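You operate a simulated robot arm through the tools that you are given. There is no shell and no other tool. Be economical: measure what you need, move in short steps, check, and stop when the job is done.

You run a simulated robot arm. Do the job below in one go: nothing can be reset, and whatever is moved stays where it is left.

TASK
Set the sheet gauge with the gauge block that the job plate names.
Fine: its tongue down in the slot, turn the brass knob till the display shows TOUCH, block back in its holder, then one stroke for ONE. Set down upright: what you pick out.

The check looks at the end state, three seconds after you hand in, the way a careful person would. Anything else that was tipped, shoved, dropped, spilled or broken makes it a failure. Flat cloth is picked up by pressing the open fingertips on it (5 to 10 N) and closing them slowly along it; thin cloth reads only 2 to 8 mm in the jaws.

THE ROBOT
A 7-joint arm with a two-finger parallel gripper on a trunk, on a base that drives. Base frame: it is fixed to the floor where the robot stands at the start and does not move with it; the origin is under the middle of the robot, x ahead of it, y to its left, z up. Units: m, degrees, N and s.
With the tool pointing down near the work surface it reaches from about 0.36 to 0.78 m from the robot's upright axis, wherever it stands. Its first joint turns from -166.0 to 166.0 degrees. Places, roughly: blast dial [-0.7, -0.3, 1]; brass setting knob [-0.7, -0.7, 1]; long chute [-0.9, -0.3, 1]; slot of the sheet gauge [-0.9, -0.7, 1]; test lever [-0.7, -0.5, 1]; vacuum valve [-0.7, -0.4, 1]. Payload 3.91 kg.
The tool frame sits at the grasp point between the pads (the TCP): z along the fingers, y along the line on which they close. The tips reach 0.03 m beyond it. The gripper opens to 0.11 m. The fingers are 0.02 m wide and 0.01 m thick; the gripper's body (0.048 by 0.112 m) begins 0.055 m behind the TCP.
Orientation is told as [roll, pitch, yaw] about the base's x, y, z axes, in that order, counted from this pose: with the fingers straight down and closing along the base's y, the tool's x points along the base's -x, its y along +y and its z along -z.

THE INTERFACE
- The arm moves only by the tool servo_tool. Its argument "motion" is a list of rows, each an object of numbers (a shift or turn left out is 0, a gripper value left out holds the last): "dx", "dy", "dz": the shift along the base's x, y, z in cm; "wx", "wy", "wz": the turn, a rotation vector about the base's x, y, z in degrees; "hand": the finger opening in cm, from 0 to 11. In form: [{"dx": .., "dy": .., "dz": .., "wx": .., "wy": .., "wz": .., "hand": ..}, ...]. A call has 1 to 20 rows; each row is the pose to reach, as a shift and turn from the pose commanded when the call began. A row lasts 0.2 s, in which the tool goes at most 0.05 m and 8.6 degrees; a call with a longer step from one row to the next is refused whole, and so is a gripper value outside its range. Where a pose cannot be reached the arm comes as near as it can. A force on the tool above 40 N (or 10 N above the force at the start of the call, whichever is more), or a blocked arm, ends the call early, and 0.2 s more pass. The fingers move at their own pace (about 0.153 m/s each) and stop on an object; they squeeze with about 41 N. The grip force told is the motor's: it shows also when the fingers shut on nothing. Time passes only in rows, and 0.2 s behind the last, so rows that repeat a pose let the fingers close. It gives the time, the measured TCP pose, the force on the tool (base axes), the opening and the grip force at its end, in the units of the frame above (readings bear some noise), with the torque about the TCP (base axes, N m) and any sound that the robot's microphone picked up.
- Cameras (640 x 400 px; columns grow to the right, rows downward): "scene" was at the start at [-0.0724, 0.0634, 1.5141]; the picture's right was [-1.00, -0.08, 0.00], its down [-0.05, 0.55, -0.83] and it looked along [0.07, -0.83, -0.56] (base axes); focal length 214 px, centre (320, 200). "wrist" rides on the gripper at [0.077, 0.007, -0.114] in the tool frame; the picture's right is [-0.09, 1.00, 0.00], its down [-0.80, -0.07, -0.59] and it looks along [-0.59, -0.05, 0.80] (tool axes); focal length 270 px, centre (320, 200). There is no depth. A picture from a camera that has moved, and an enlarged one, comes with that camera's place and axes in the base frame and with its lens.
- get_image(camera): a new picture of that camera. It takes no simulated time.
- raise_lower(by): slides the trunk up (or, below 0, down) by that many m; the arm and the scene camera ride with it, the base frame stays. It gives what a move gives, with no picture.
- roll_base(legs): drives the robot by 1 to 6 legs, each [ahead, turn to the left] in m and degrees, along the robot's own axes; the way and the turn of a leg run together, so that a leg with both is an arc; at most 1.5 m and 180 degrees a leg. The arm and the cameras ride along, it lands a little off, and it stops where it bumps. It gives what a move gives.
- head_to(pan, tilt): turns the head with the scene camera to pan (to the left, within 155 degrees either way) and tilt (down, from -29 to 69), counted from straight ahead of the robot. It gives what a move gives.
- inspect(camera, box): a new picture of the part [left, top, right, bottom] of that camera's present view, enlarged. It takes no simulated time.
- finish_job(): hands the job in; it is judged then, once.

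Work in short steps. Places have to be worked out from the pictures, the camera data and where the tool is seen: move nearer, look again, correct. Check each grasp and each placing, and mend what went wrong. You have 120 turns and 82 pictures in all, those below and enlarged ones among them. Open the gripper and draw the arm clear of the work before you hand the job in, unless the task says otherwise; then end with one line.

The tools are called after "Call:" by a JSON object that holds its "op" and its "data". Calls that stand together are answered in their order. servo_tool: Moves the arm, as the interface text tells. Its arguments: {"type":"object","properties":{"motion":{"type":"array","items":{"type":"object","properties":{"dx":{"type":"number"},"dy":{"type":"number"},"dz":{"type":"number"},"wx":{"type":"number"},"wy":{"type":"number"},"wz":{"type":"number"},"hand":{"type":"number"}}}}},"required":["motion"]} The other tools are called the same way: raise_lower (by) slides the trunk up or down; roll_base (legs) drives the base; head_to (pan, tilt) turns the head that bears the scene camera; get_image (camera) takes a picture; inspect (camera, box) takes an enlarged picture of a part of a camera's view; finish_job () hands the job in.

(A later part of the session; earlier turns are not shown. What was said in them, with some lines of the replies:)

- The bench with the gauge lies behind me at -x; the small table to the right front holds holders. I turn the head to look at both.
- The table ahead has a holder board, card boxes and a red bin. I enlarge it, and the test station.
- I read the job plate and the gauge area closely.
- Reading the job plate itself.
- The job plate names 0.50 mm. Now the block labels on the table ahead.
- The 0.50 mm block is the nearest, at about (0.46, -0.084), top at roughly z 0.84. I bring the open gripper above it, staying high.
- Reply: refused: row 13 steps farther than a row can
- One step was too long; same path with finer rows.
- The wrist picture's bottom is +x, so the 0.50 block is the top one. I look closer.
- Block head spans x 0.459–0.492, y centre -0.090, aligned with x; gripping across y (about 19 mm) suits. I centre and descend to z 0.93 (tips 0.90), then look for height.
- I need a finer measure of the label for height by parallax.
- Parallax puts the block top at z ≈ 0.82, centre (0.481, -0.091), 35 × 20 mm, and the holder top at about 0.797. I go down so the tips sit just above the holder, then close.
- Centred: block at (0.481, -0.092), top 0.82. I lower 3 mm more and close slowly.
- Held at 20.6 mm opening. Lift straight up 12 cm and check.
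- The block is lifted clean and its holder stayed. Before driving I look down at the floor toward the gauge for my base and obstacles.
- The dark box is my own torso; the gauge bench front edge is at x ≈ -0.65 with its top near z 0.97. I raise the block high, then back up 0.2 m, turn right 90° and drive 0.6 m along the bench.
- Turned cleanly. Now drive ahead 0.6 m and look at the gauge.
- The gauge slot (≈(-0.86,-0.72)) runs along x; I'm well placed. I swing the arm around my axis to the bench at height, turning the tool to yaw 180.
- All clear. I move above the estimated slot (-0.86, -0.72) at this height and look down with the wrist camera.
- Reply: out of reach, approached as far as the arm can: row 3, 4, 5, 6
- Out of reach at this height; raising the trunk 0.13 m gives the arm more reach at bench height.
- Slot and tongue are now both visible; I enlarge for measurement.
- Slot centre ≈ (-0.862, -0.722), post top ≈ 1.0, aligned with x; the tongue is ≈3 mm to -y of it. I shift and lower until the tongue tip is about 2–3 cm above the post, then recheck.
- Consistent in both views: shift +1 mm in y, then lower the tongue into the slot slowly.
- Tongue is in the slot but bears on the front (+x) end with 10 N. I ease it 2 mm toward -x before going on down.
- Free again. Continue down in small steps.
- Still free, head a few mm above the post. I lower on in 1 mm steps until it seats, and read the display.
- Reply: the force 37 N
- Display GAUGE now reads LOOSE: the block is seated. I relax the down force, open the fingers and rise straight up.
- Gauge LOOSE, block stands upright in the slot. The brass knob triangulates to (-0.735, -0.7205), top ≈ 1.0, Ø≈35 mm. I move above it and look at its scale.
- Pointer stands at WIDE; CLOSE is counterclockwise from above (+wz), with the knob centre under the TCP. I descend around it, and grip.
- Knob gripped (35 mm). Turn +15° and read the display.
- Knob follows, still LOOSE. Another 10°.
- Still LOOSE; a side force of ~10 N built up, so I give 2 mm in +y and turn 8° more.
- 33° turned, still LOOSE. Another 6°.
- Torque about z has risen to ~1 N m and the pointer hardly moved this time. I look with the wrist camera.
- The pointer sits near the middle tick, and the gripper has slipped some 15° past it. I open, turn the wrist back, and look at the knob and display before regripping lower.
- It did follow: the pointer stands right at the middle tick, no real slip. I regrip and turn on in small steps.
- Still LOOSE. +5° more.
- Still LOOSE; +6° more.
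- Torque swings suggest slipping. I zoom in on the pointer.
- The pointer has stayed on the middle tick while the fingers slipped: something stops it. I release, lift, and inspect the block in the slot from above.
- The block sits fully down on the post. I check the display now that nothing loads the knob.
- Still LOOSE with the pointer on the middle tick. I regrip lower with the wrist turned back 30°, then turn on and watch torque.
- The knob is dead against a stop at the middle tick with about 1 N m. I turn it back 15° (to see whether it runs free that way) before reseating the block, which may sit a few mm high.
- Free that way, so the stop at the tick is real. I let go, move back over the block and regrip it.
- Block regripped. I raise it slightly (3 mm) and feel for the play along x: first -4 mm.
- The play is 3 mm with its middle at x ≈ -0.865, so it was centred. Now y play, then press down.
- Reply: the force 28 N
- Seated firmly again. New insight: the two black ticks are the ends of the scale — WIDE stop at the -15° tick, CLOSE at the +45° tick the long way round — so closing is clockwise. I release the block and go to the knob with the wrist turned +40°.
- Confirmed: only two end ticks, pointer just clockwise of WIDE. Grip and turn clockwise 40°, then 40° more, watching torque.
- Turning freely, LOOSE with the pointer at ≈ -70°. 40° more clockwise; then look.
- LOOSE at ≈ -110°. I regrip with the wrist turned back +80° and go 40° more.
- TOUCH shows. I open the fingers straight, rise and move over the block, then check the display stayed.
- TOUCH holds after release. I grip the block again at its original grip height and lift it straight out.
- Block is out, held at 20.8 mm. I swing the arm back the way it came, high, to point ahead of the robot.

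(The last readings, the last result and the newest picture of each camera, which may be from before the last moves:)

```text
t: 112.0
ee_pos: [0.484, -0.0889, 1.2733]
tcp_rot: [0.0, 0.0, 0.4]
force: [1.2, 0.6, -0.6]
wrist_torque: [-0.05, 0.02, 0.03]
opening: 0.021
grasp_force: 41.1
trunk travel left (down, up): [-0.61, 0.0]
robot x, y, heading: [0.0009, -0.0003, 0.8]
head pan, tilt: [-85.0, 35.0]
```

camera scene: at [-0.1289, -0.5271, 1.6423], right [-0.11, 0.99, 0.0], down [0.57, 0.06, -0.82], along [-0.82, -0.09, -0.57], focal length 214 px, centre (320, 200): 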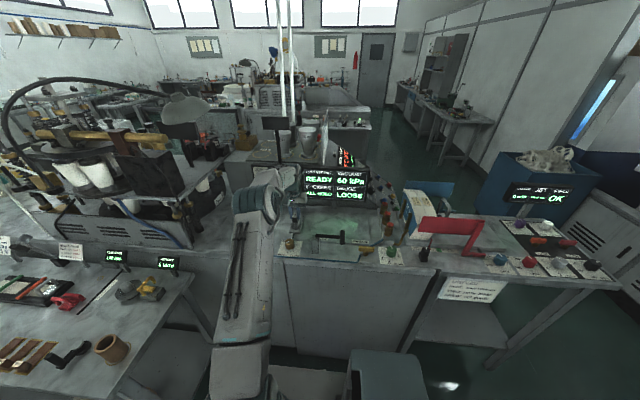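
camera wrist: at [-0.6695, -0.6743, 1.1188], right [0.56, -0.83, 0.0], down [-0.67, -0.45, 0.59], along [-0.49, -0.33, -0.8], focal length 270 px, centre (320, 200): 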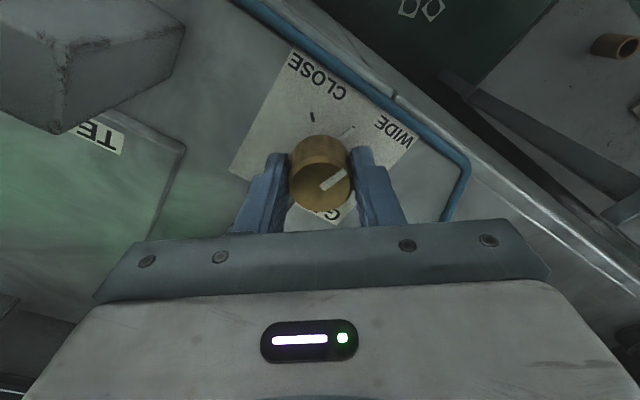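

Back at the table, almost exactly as before. I lower the trunk 0.13 m, align over the holder at z 0.92 and check.

Call:
{"op": "raise_lower", "data": {"by": -0.13}}

Call:
{"op": "servo_tool", "data": {"motion": [{"dx": -0.35, "dy": -0.28, "dz": -4, "wz": -0.4}, {"dx": -0.35, "dy": -0.28, "dz": -8, "wz": -0.4}, {"dx": -0.35, "dy": -0.28, "dz": -12, "wz": -0.4}, {"dx": -0.35, "dy": -0.28, "dz": -16, "wz": -0.4}, {"dx": -0.35, "dy": -0.28, "dz": -20, "wz": -0.4}, {"dx": -0.35, "dy": -0.28, "dz": -23, "wz": -0.4}, {"dx": -0.35, "dy": -0.28, "dz": -23, "wz": -0.4}]}}

Call:
{"op": "inspect", "data": {"camera": "wrist", "box": [270, 40, 370, 160]}}

```text
t: 113.6
ee_pos: [0.4835, -0.0882, 1.1427]
tcp_rot: [0.0, 0.1, 0.5]
force: [0.6, 0.3, -1.1]
wrist_torque: [0.0, 0.0, 0.03]
opening: 0.0208
grasp_force: 41.0
trunk travel left (down, up): [-0.48, 0.13]
robot x, y, heading: [-0.0003, -0.002, 0.9]
head pan, tilt: [-85.0, 35.0]
```

```text
t: 115.2
ee_pos: [0.4811, -0.0911, 0.9123]
tcp_rot: [0.0, -0.1, 0.1]
force: [-0.3, 0.1, -0.3]
wrist_torque: [0.0, 0.04, -0.03]
opening: 0.0209
grasp_force: 41.3
trunk travel left (down, up): [-0.48, 0.13]
robot x, y, heading: [-0.002, -0.0016, 1.0]
head pan, tilt: [-85.0, 35.0]
```

```text
3.33 times, centred on (320, 100) of wrist
camera zoom: at [0.4032, -0.0855, 1.0277], right [0.09, 1.0, 0.0], down [0.8, -0.07, 0.59], along [0.59, -0.05, -0.8], focal length 901 px, centre (320, 533)
```

zoom: 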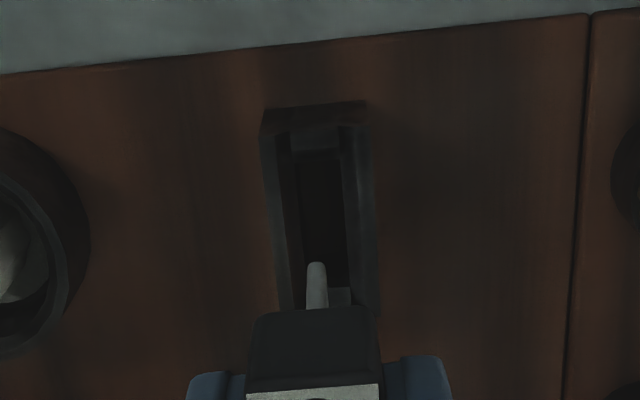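

Tongue lines up with the holder's slot (which is wider). I lower gently to just above seat.

Call:
{"op": "servo_tool", "data": {"motion": [{"dy": 0.05, "dz": -2}, {"dy": 0.05, "dz": -3.5}, {"dy": 0.05, "dz": -4.5}, {"dy": 0.05, "dz": -5.5}, {"dy": 0.05, "dz": -6.5}, {"dy": 0.05, "dz": -7.2}, {"dy": 0.05, "dz": -7.2}]}}

```text
t: 116.8
ee_pos: [0.4797, -0.091, 0.8419]
tcp_rot: [0.1, 0.0, 0.2]
force: [0.1, -0.1, 0.2]
wrist_torque: [0.04, 0.02, 0.01]
opening: 0.0207
grasp_force: 41.3
trunk travel left (down, up): [-0.48, 0.13]
robot x, y, heading: [-0.0034, -0.0006, 0.9]
head pan, tilt: [-85.0, 35.0]
```

No contact forces. Down the last centimetre in small steps until it seats.

Call:
{"op": "servo_tool", "data": {"motion": [{"dz": -0.3}, {"dz": -0.6}, {"dz": -0.8}, {"dz": -1.0}, {"dz": -1.0}]}}

Call:
{"op": "servo_tool", "data": {"motion": [{"dz": -0.1}, {"dz": -0.2}, {"dz": -0.2}]}}

```text
t: 118.0
ee_pos: [0.4792, -0.0904, 0.8305]
tcp_rot: [0.0, 0.1, 0.1]
force: [-0.5, 0.5, -1.0]
wrist_torque: [0.0, 0.0, 0.02]
opening: 0.0208
grasp_force: 40.9
trunk travel left (down, up): [-0.48, 0.13]
robot x, y, heading: [-0.0015, 0.0014, 1.3]
head pan, tilt: [-85.0, 35.0]
```

```text
t: 118.8
ee_pos: [0.48, -0.0905, 0.8313]
tcp_rot: [0.0, -0.1, 0.1]
force: [0.1, 0.2, 12.8]
wrist_torque: [-0.06, 0.02, 0.01]
opening: 0.0208
grasp_force: 40.8
trunk travel left (down, up): [-0.48, 0.13]
robot x, y, heading: [-0.0024, -0.0015, 0.7]
head pan, tilt: [-85.0, 35.0]
```

Seated with 12.8 N at the original height. I relax 2 mm, open, rise, and check the holder.

Call:
{"op": "servo_tool", "data": {"motion": [{"dz": 0.15}, {"dz": 0.15, "hand": 2.5}, {"dz": 0.15, "hand": 3.5}, {"dz": 0.15, "hand": 4.5}, {"dz": 0.15, "hand": 5}, {"dz": 1.5}, {"dz": 4}, {"dz": 8}, {"dz": 12}, {"dz": 12}]}}

Call:
{"op": "inspect", "data": {"camera": "wrist", "box": [240, 40, 400, 160]}}

```text
t: 121.0
ee_pos: [0.4798, -0.09, 0.9498]
tcp_rot: [0.0, 0.0, 0.2]
force: [0.3, 0.5, -0.5]
wrist_torque: [0.03, 0.0, 0.02]
opening: 0.0502
grasp_force: 0.0
trunk travel left (down, up): [-0.48, 0.13]
robot x, y, heading: [-0.0009, 0.0019, 0.8]
head pan, tilt: [-85.0, 35.0]
```

```text
3.33 times, centred on (320, 100) of wrist
camera zoom: at [0.4035, -0.0845, 1.0653], right [0.09, 1.0, 0.0], down [0.8, -0.07, 0.59], along [0.59, -0.05, -0.8], focal length 901 px, centre (320, 533)
```

zoom: 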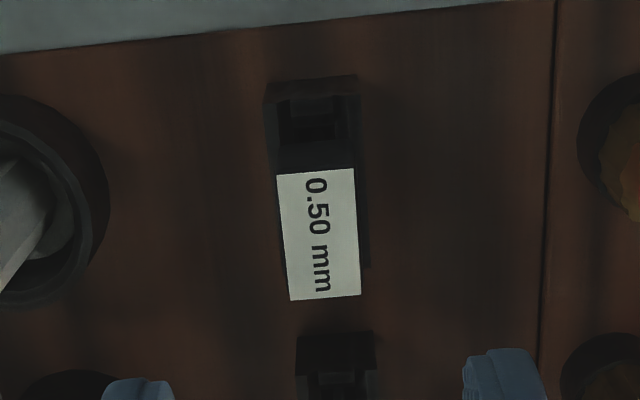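

Block is upright in its holder. I rise and drive back to the bench for the test lever.

Call:
{"op": "servo_tool", "data": {"motion": [{"dz": 4}, {"dz": 8}, {"dz": 12}, {"dz": 16}, {"dz": 20}, {"dz": 24}, {"dz": 28}, {"dz": 32}, {"dz": 32}]}}

Call:
{"op": "roll_base", "data": {"legs": [[-0.2, 0], [0, -90], [0.6, 0]]}}

Call:
{"op": "raise_lower", "data": {"by": 0.13}}

Call:
{"op": "inspect", "data": {"camera": "scene", "box": [280, 165, 370, 265]}}

```text
t: 123.0
ee_pos: [0.4802, -0.0911, 1.2694]
tcp_rot: [0.1, 0.0, 0.1]
force: [0.2, 0.0, 0.5]
wrist_torque: [0.01, 0.0, -0.04]
opening: 0.0502
grasp_force: 0.0
trunk travel left (down, up): [-0.48, 0.13]
robot x, y, heading: [0.0013, -0.0035, 1.0]
head pan, tilt: [-85.0, 35.0]
```

```text
t: 131.4
ee_pos: [-0.2789, -1.0817, 1.2706]
tcp_rot: [0.1, 0.1, -89.7]
force: [0.5, 0.2, 0.0]
wrist_torque: [0.05, -0.01, -0.03]
opening: 0.0502
grasp_force: 0.0
trunk travel left (down, up): [-0.48, 0.13]
robot x, y, heading: [-0.193, -0.6019, -88.9]
head pan, tilt: [-85.0, 35.0]
```

```text
t: 133.0
ee_pos: [-0.28, -1.0799, 1.4002]
tcp_rot: [-0.1, 0.1, -89.7]
force: [-0.6, -1.0, 0.4]
wrist_torque: [0.0, 0.02, 0.0]
opening: 0.0499
grasp_force: 0.1
trunk travel left (down, up): [-0.61, 0.0]
robot x, y, heading: [-0.1893, -0.5991, -88.6]
head pan, tilt: [-85.0, 35.0]
```

```text
4.00 times, centred on (325, 215) of scene
camera zoom: at [-0.1328, -0.5298, 1.6421], right [-0.11, 0.99, 0.0], down [0.57, 0.06, -0.82], along [-0.81, -0.09, -0.57], focal length 858 px, centre (300, 140)
```

zoom: 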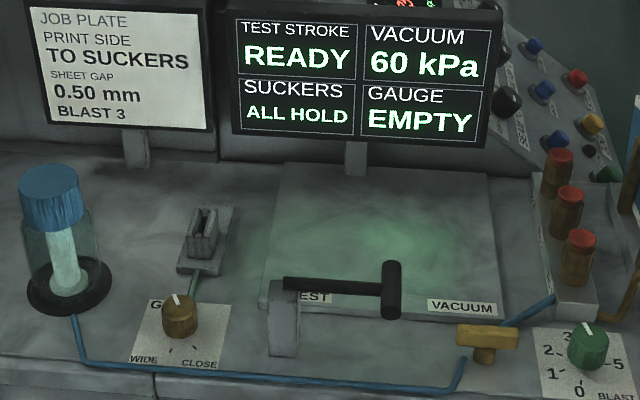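

Display: EMPTY, READY. The lever's T-handle lies along x at about (-0.75, -0.507, 1.03). I swing the arm round above it and look.

Call:
{"op": "servo_tool", "data": {"motion": [{"dx": -4.18, "dy": 0.97, "wz": -5, "hand": 0}, {"dx": -8.25, "dy": 2.31, "wz": -10}, {"dx": -12.2, "dy": 3.99, "wz": -15}, {"dx": -15.98, "dy": 6.02, "wz": -20}, {"dx": -19.58, "dy": 8.37, "wz": -25}, {"dx": -22.95, "dy": 11.03, "wz": -30}, {"dx": -26.08, "dy": 13.97, "wz": -35}, {"dx": -28.93, "dy": 17.16, "wz": -40, "dz": -1.5}, {"dx": -31.5, "dy": 20.6, "wz": -45, "dz": -3}, {"dx": -33.76, "dy": 24.26, "wz": -50, "dz": -4.5}, {"dx": -35.69, "dy": 28.09, "wz": -55, "dz": -6}, {"dx": -37.27, "dy": 32.08, "wz": -60, "dz": -7.5}, {"dx": -38.5, "dy": 36.19, "wz": -65, "dz": -9}, {"dx": -39.37, "dy": 40.4, "wz": -70, "dz": -10.5}, {"dx": -39.86, "dy": 44.66, "wz": -75, "dz": -12}, {"dx": -39.98, "dy": 48.95, "wz": -80, "dz": -13.5}, {"dx": -39.72, "dy": 53.23, "wz": -85, "dz": -15}, {"dx": -39.09, "dy": 57.48, "wz": -90.3, "dz": -16}, {"dx": -39.09, "dy": 57.48, "wz": -90.3, "dz": -18}, {"dx": -39.09, "dy": 57.48, "wz": -90.3, "dz": -18}]}}

Call:
{"op": "inspect", "data": {"camera": "wrist", "box": [220, 30, 480, 200]}}

Call:
{"op": "inspect", "data": {"camera": "scene", "box": [310, 220, 370, 265]}}

```text
t: 137.2
ee_pos: [-0.6691, -0.5057, 1.22]
tcp_rot: [0.1, 0.0, 179.9]
force: [-1.1, -0.5, 0.8]
wrist_torque: [0.04, -0.04, -0.03]
opening: 0.0
grasp_force: 37.8
trunk travel left (down, up): [-0.61, 0.0]
robot x, y, heading: [-0.1862, -0.5999, -88.9]
head pan, tilt: [-85.0, 35.0]
```

```text
2.35 times, centred on (350, 115) of wrist
camera zoom: at [-0.5915, -0.5123, 1.3356], right [-0.09, -1.0, 0.0], down [-0.8, 0.07, 0.59], along [-0.59, 0.05, -0.8], focal length 636 px, centre (249, 400)
```

zoom: 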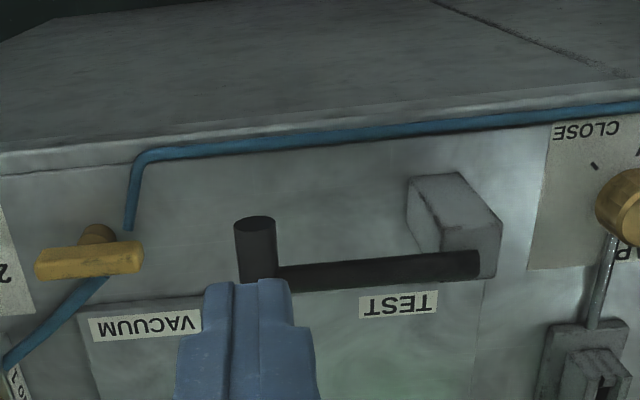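

```text
8.89 times, centred on (340, 242) of scene
camera zoom: at [-0.1329, -0.5295, 1.6421], right [-0.11, 0.99, 0.0], down [0.57, 0.06, -0.82], along [-0.81, -0.09, -0.57], focal length 1906 px, centre (142, -178)
```

zoom: 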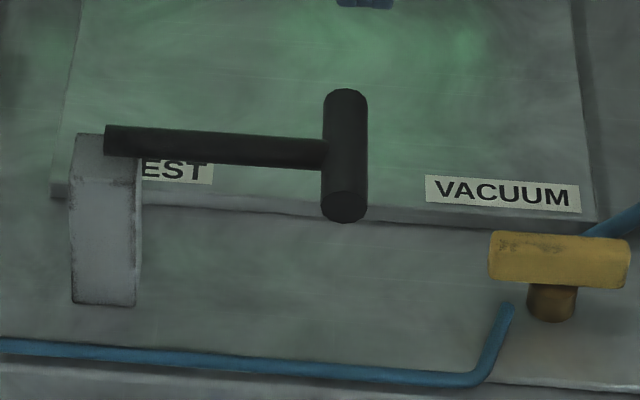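

The T-handle lies along x, x -0.70…-0.77, y -0.508, axis z ≈ 1.054, on a bar pivoting at the post. I place the closed fingertips above it and press down gently to feel whether it gives.

Call:
{"op": "servo_tool", "data": {"motion": [{"dx": -2.5, "dy": -0.2, "dz": -4}, {"dx": -6, "dy": -0.2, "dz": -7}, {"dx": -6, "dy": -0.2, "dz": -10}, {"dx": -6, "dy": -0.2, "dz": -11.5}, {"dx": -6, "dy": -0.2, "dz": -12.2}, {"dx": -6, "dy": -0.2, "dz": -12.8}, {"dx": -6, "dy": -0.2, "dz": -13.2}, {"dx": -6, "dy": -0.2, "dz": -13.2}]}}

```text
t: 139.0
ee_pos: [-0.7292, -0.5072, 1.0884]
tcp_rot: [0.0, -0.1, -180.0]
force: [0.4, 0.1, -0.4]
wrist_torque: [-0.02, 0.03, 0.02]
opening: 0.0
grasp_force: 38.2
trunk travel left (down, up): [-0.61, 0.0]
robot x, y, heading: [-0.1888, -0.5982, -88.9]
head pan, tilt: [-85.0, 35.0]
```

Tips at z 1.058 without contact; I look before pressing.

Call:
{"op": "inspect", "data": {"camera": "scene", "box": [290, 165, 380, 265]}}

```text
4.00 times, centred on (335, 215) of scene
camera zoom: at [-0.1331, -0.5296, 1.6421], right [-0.11, 0.99, 0.0], down [0.57, 0.06, -0.82], along [-0.81, -0.09, -0.57], focal length 858 px, centre (260, 140)
```

zoom: 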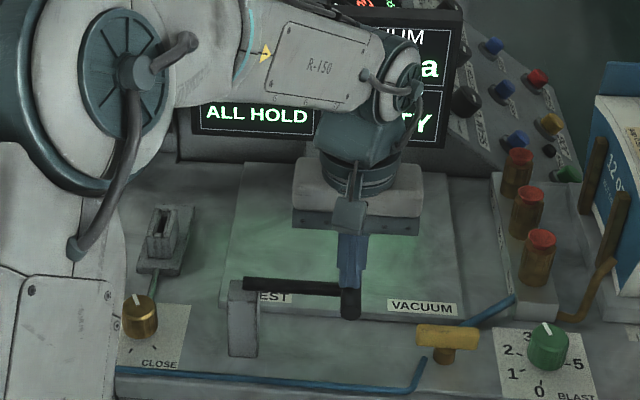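

The fingertips are right over the handle. I go down 5 cm in one smooth push, which stops by itself if it is blocked.

Call:
{"op": "servo_tool", "data": {"motion": [{"dz": -0.5}, {"dz": -1}, {"dz": -1.5}, {"dz": -1.5}]}}

```text
t: 140.0
ee_pos: [-0.7296, -0.5071, 1.0732]
tcp_rot: [0.0, -0.1, -180.0]
force: [-0.7, 0.9, 1.4]
wrist_torque: [0.04, -0.05, 0.01]
opening: 0.0001
grasp_force: 37.3
trunk travel left (down, up): [-0.61, 0.0]
robot x, y, heading: [-0.1918, -0.6008, -88.8]
head pan, tilt: [-85.0, 35.0]
```

Light force, so the lever seems to yield. Continue down.

Call:
{"op": "servo_tool", "data": {"motion": [{"dz": -0.8}, {"dz": -1.6}, {"dz": -2.4}, {"dz": -3.2}, {"dz": -3.6}, {"dz": -3.6}]}}

Call:
{"op": "inspect", "data": {"camera": "scene", "box": [290, 165, 380, 265]}}

```text
t: 141.2
ee_pos: [-0.7308, -0.5081, 1.0447]
tcp_rot: [0.1, -0.7, -179.9]
force: [8.9, -3.8, 19.1]
wrist_torque: [-0.17, -0.41, 0.02]
opening: 0.0
grasp_force: 37.8
trunk travel left (down, up): [-0.61, 0.0]
robot x, y, heading: [-0.1897, -0.5993, -89.0]
head pan, tilt: [-85.0, 35.0]
stopped in row 5: the force on the tool passed its limit (the readings are from after the stop); the commanded pose is now the measured one
```

```text
4.00 times, centred on (335, 215) of scene
camera zoom: at [-0.1296, -0.5302, 1.6421], right [-0.11, 0.99, 0.0], down [0.57, 0.06, -0.82], along [-0.82, -0.09, -0.57], focal length 858 px, centre (260, 140)
```

zoom: 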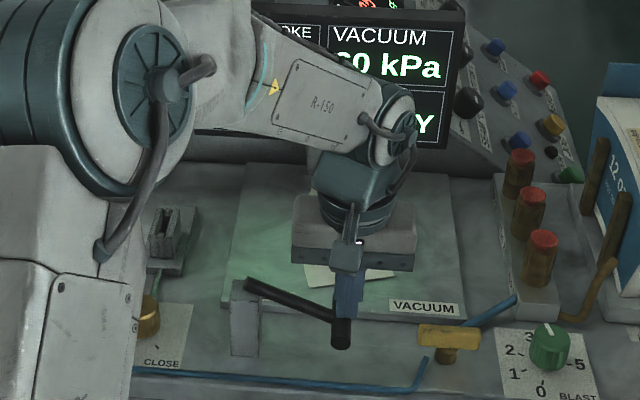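

The lever went fully down and a sheet came onto the plate. I rise to let it return and draw clear, then read the display.

Call:
{"op": "servo_tool", "data": {"motion": [{"dz": 2}, {"dz": 5}, {"dz": 8}, {"dz": 12}, {"dz": 16}, {"dz": 16, "dx": 4}, {"dz": 16, "dx": 8, "dy": -3}, {"dz": 16, "dx": 8, "dy": -7}, {"dz": 16, "dx": 9, "dy": -11}, {"dz": 16, "dx": 9, "dy": -15}, {"dz": 16, "dx": 10, "dy": -19}, {"dz": 16, "dx": 11, "dy": -23}, {"dz": 16, "dx": 12, "dy": -27}, {"dz": 16, "dx": 12, "dy": -27}]}}

Call:
{"op": "inspect", "data": {"camera": "scene", "box": [290, 165, 380, 265]}}

```text
t: 144.2
ee_pos: [-0.612, -0.7786, 1.2026]
tcp_rot: [0.1, -0.5, -179.9]
force: [-0.8, -0.4, 1.0]
wrist_torque: [-0.01, 0.04, 0.01]
opening: 0.0004
grasp_force: 37.5
trunk travel left (down, up): [-0.61, 0.0]
robot x, y, heading: [-0.195, -0.5987, -89.0]
head pan, tilt: [-85.0, 35.0]
```

```text
4.00 times, centred on (335, 215) of scene
camera zoom: at [-0.1332, -0.5294, 1.6421], right [-0.11, 0.99, 0.0], down [0.57, 0.06, -0.82], along [-0.81, -0.09, -0.57], focal length 858 px, centre (260, 140)
```

zoom: 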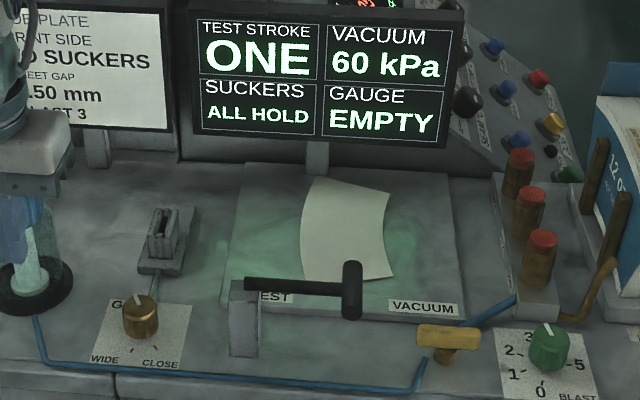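

TEST STROKE shows ONE, everything stands. I draw the arm clear of the bench and open the gripper.

Call:
{"op": "servo_tool", "data": {"motion": [{"dx": 3, "dy": -2, "dz": 2}, {"dx": 6, "dy": -5, "dz": 4}, {"dx": 9, "dy": -8, "dz": 4}, {"dx": 12, "dy": -11, "dz": 4}, {"dx": 15, "dy": -14, "dz": 4}, {"dx": 18, "dy": -17, "dz": 4, "hand": 8}, {"dx": 20, "dy": -20, "dz": 4, "hand": 8}, {"dx": 20, "dy": -20, "dz": 4, "hand": 8}]}}

Call:
{"op": "get_image", "data": {"camera": "scene"}}

```text
t: 146.0
ee_pos: [-0.4114, -0.9775, 1.2416]
tcp_rot: [0.1, -0.5, -179.8]
force: [0.4, -0.2, -0.5]
wrist_torque: [0.01, 0.01, 0.03]
opening: 0.0802
grasp_force: 0.0
trunk travel left (down, up): [-0.61, 0.0]
robot x, y, heading: [-0.188, -0.6022, -88.9]
head pan, tilt: [-85.0, 35.0]
```

```text
5 pictures are left
camera scene: at [-0.133, -0.5294, 1.6421], right [-0.11, 0.99, 0.0], down [0.57, 0.06, -0.82], along [-0.81, -0.09, -0.57], focal length 214 px, centre (320, 200)
```

scene: 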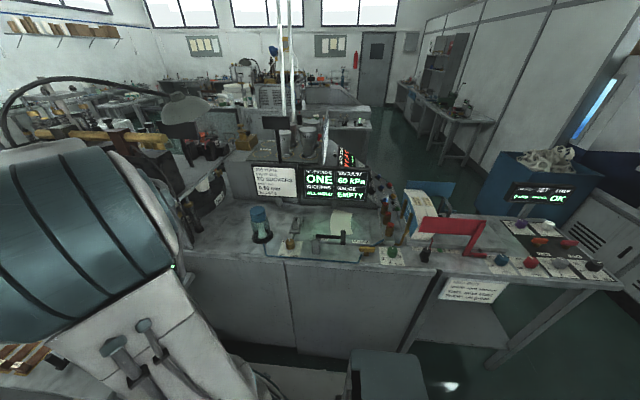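

All is in order: the display shows ONE, the arm is clear and the gripper open. I hand in.

Call:
{"op": "finish_job", "data": {}}

```text
The job is handed in.
```

The sheet gauge is set with the 0.50 mm block the job plate names: the display showed TOUCH, the block is back upright in its holder, and one test stroke gave ONE.
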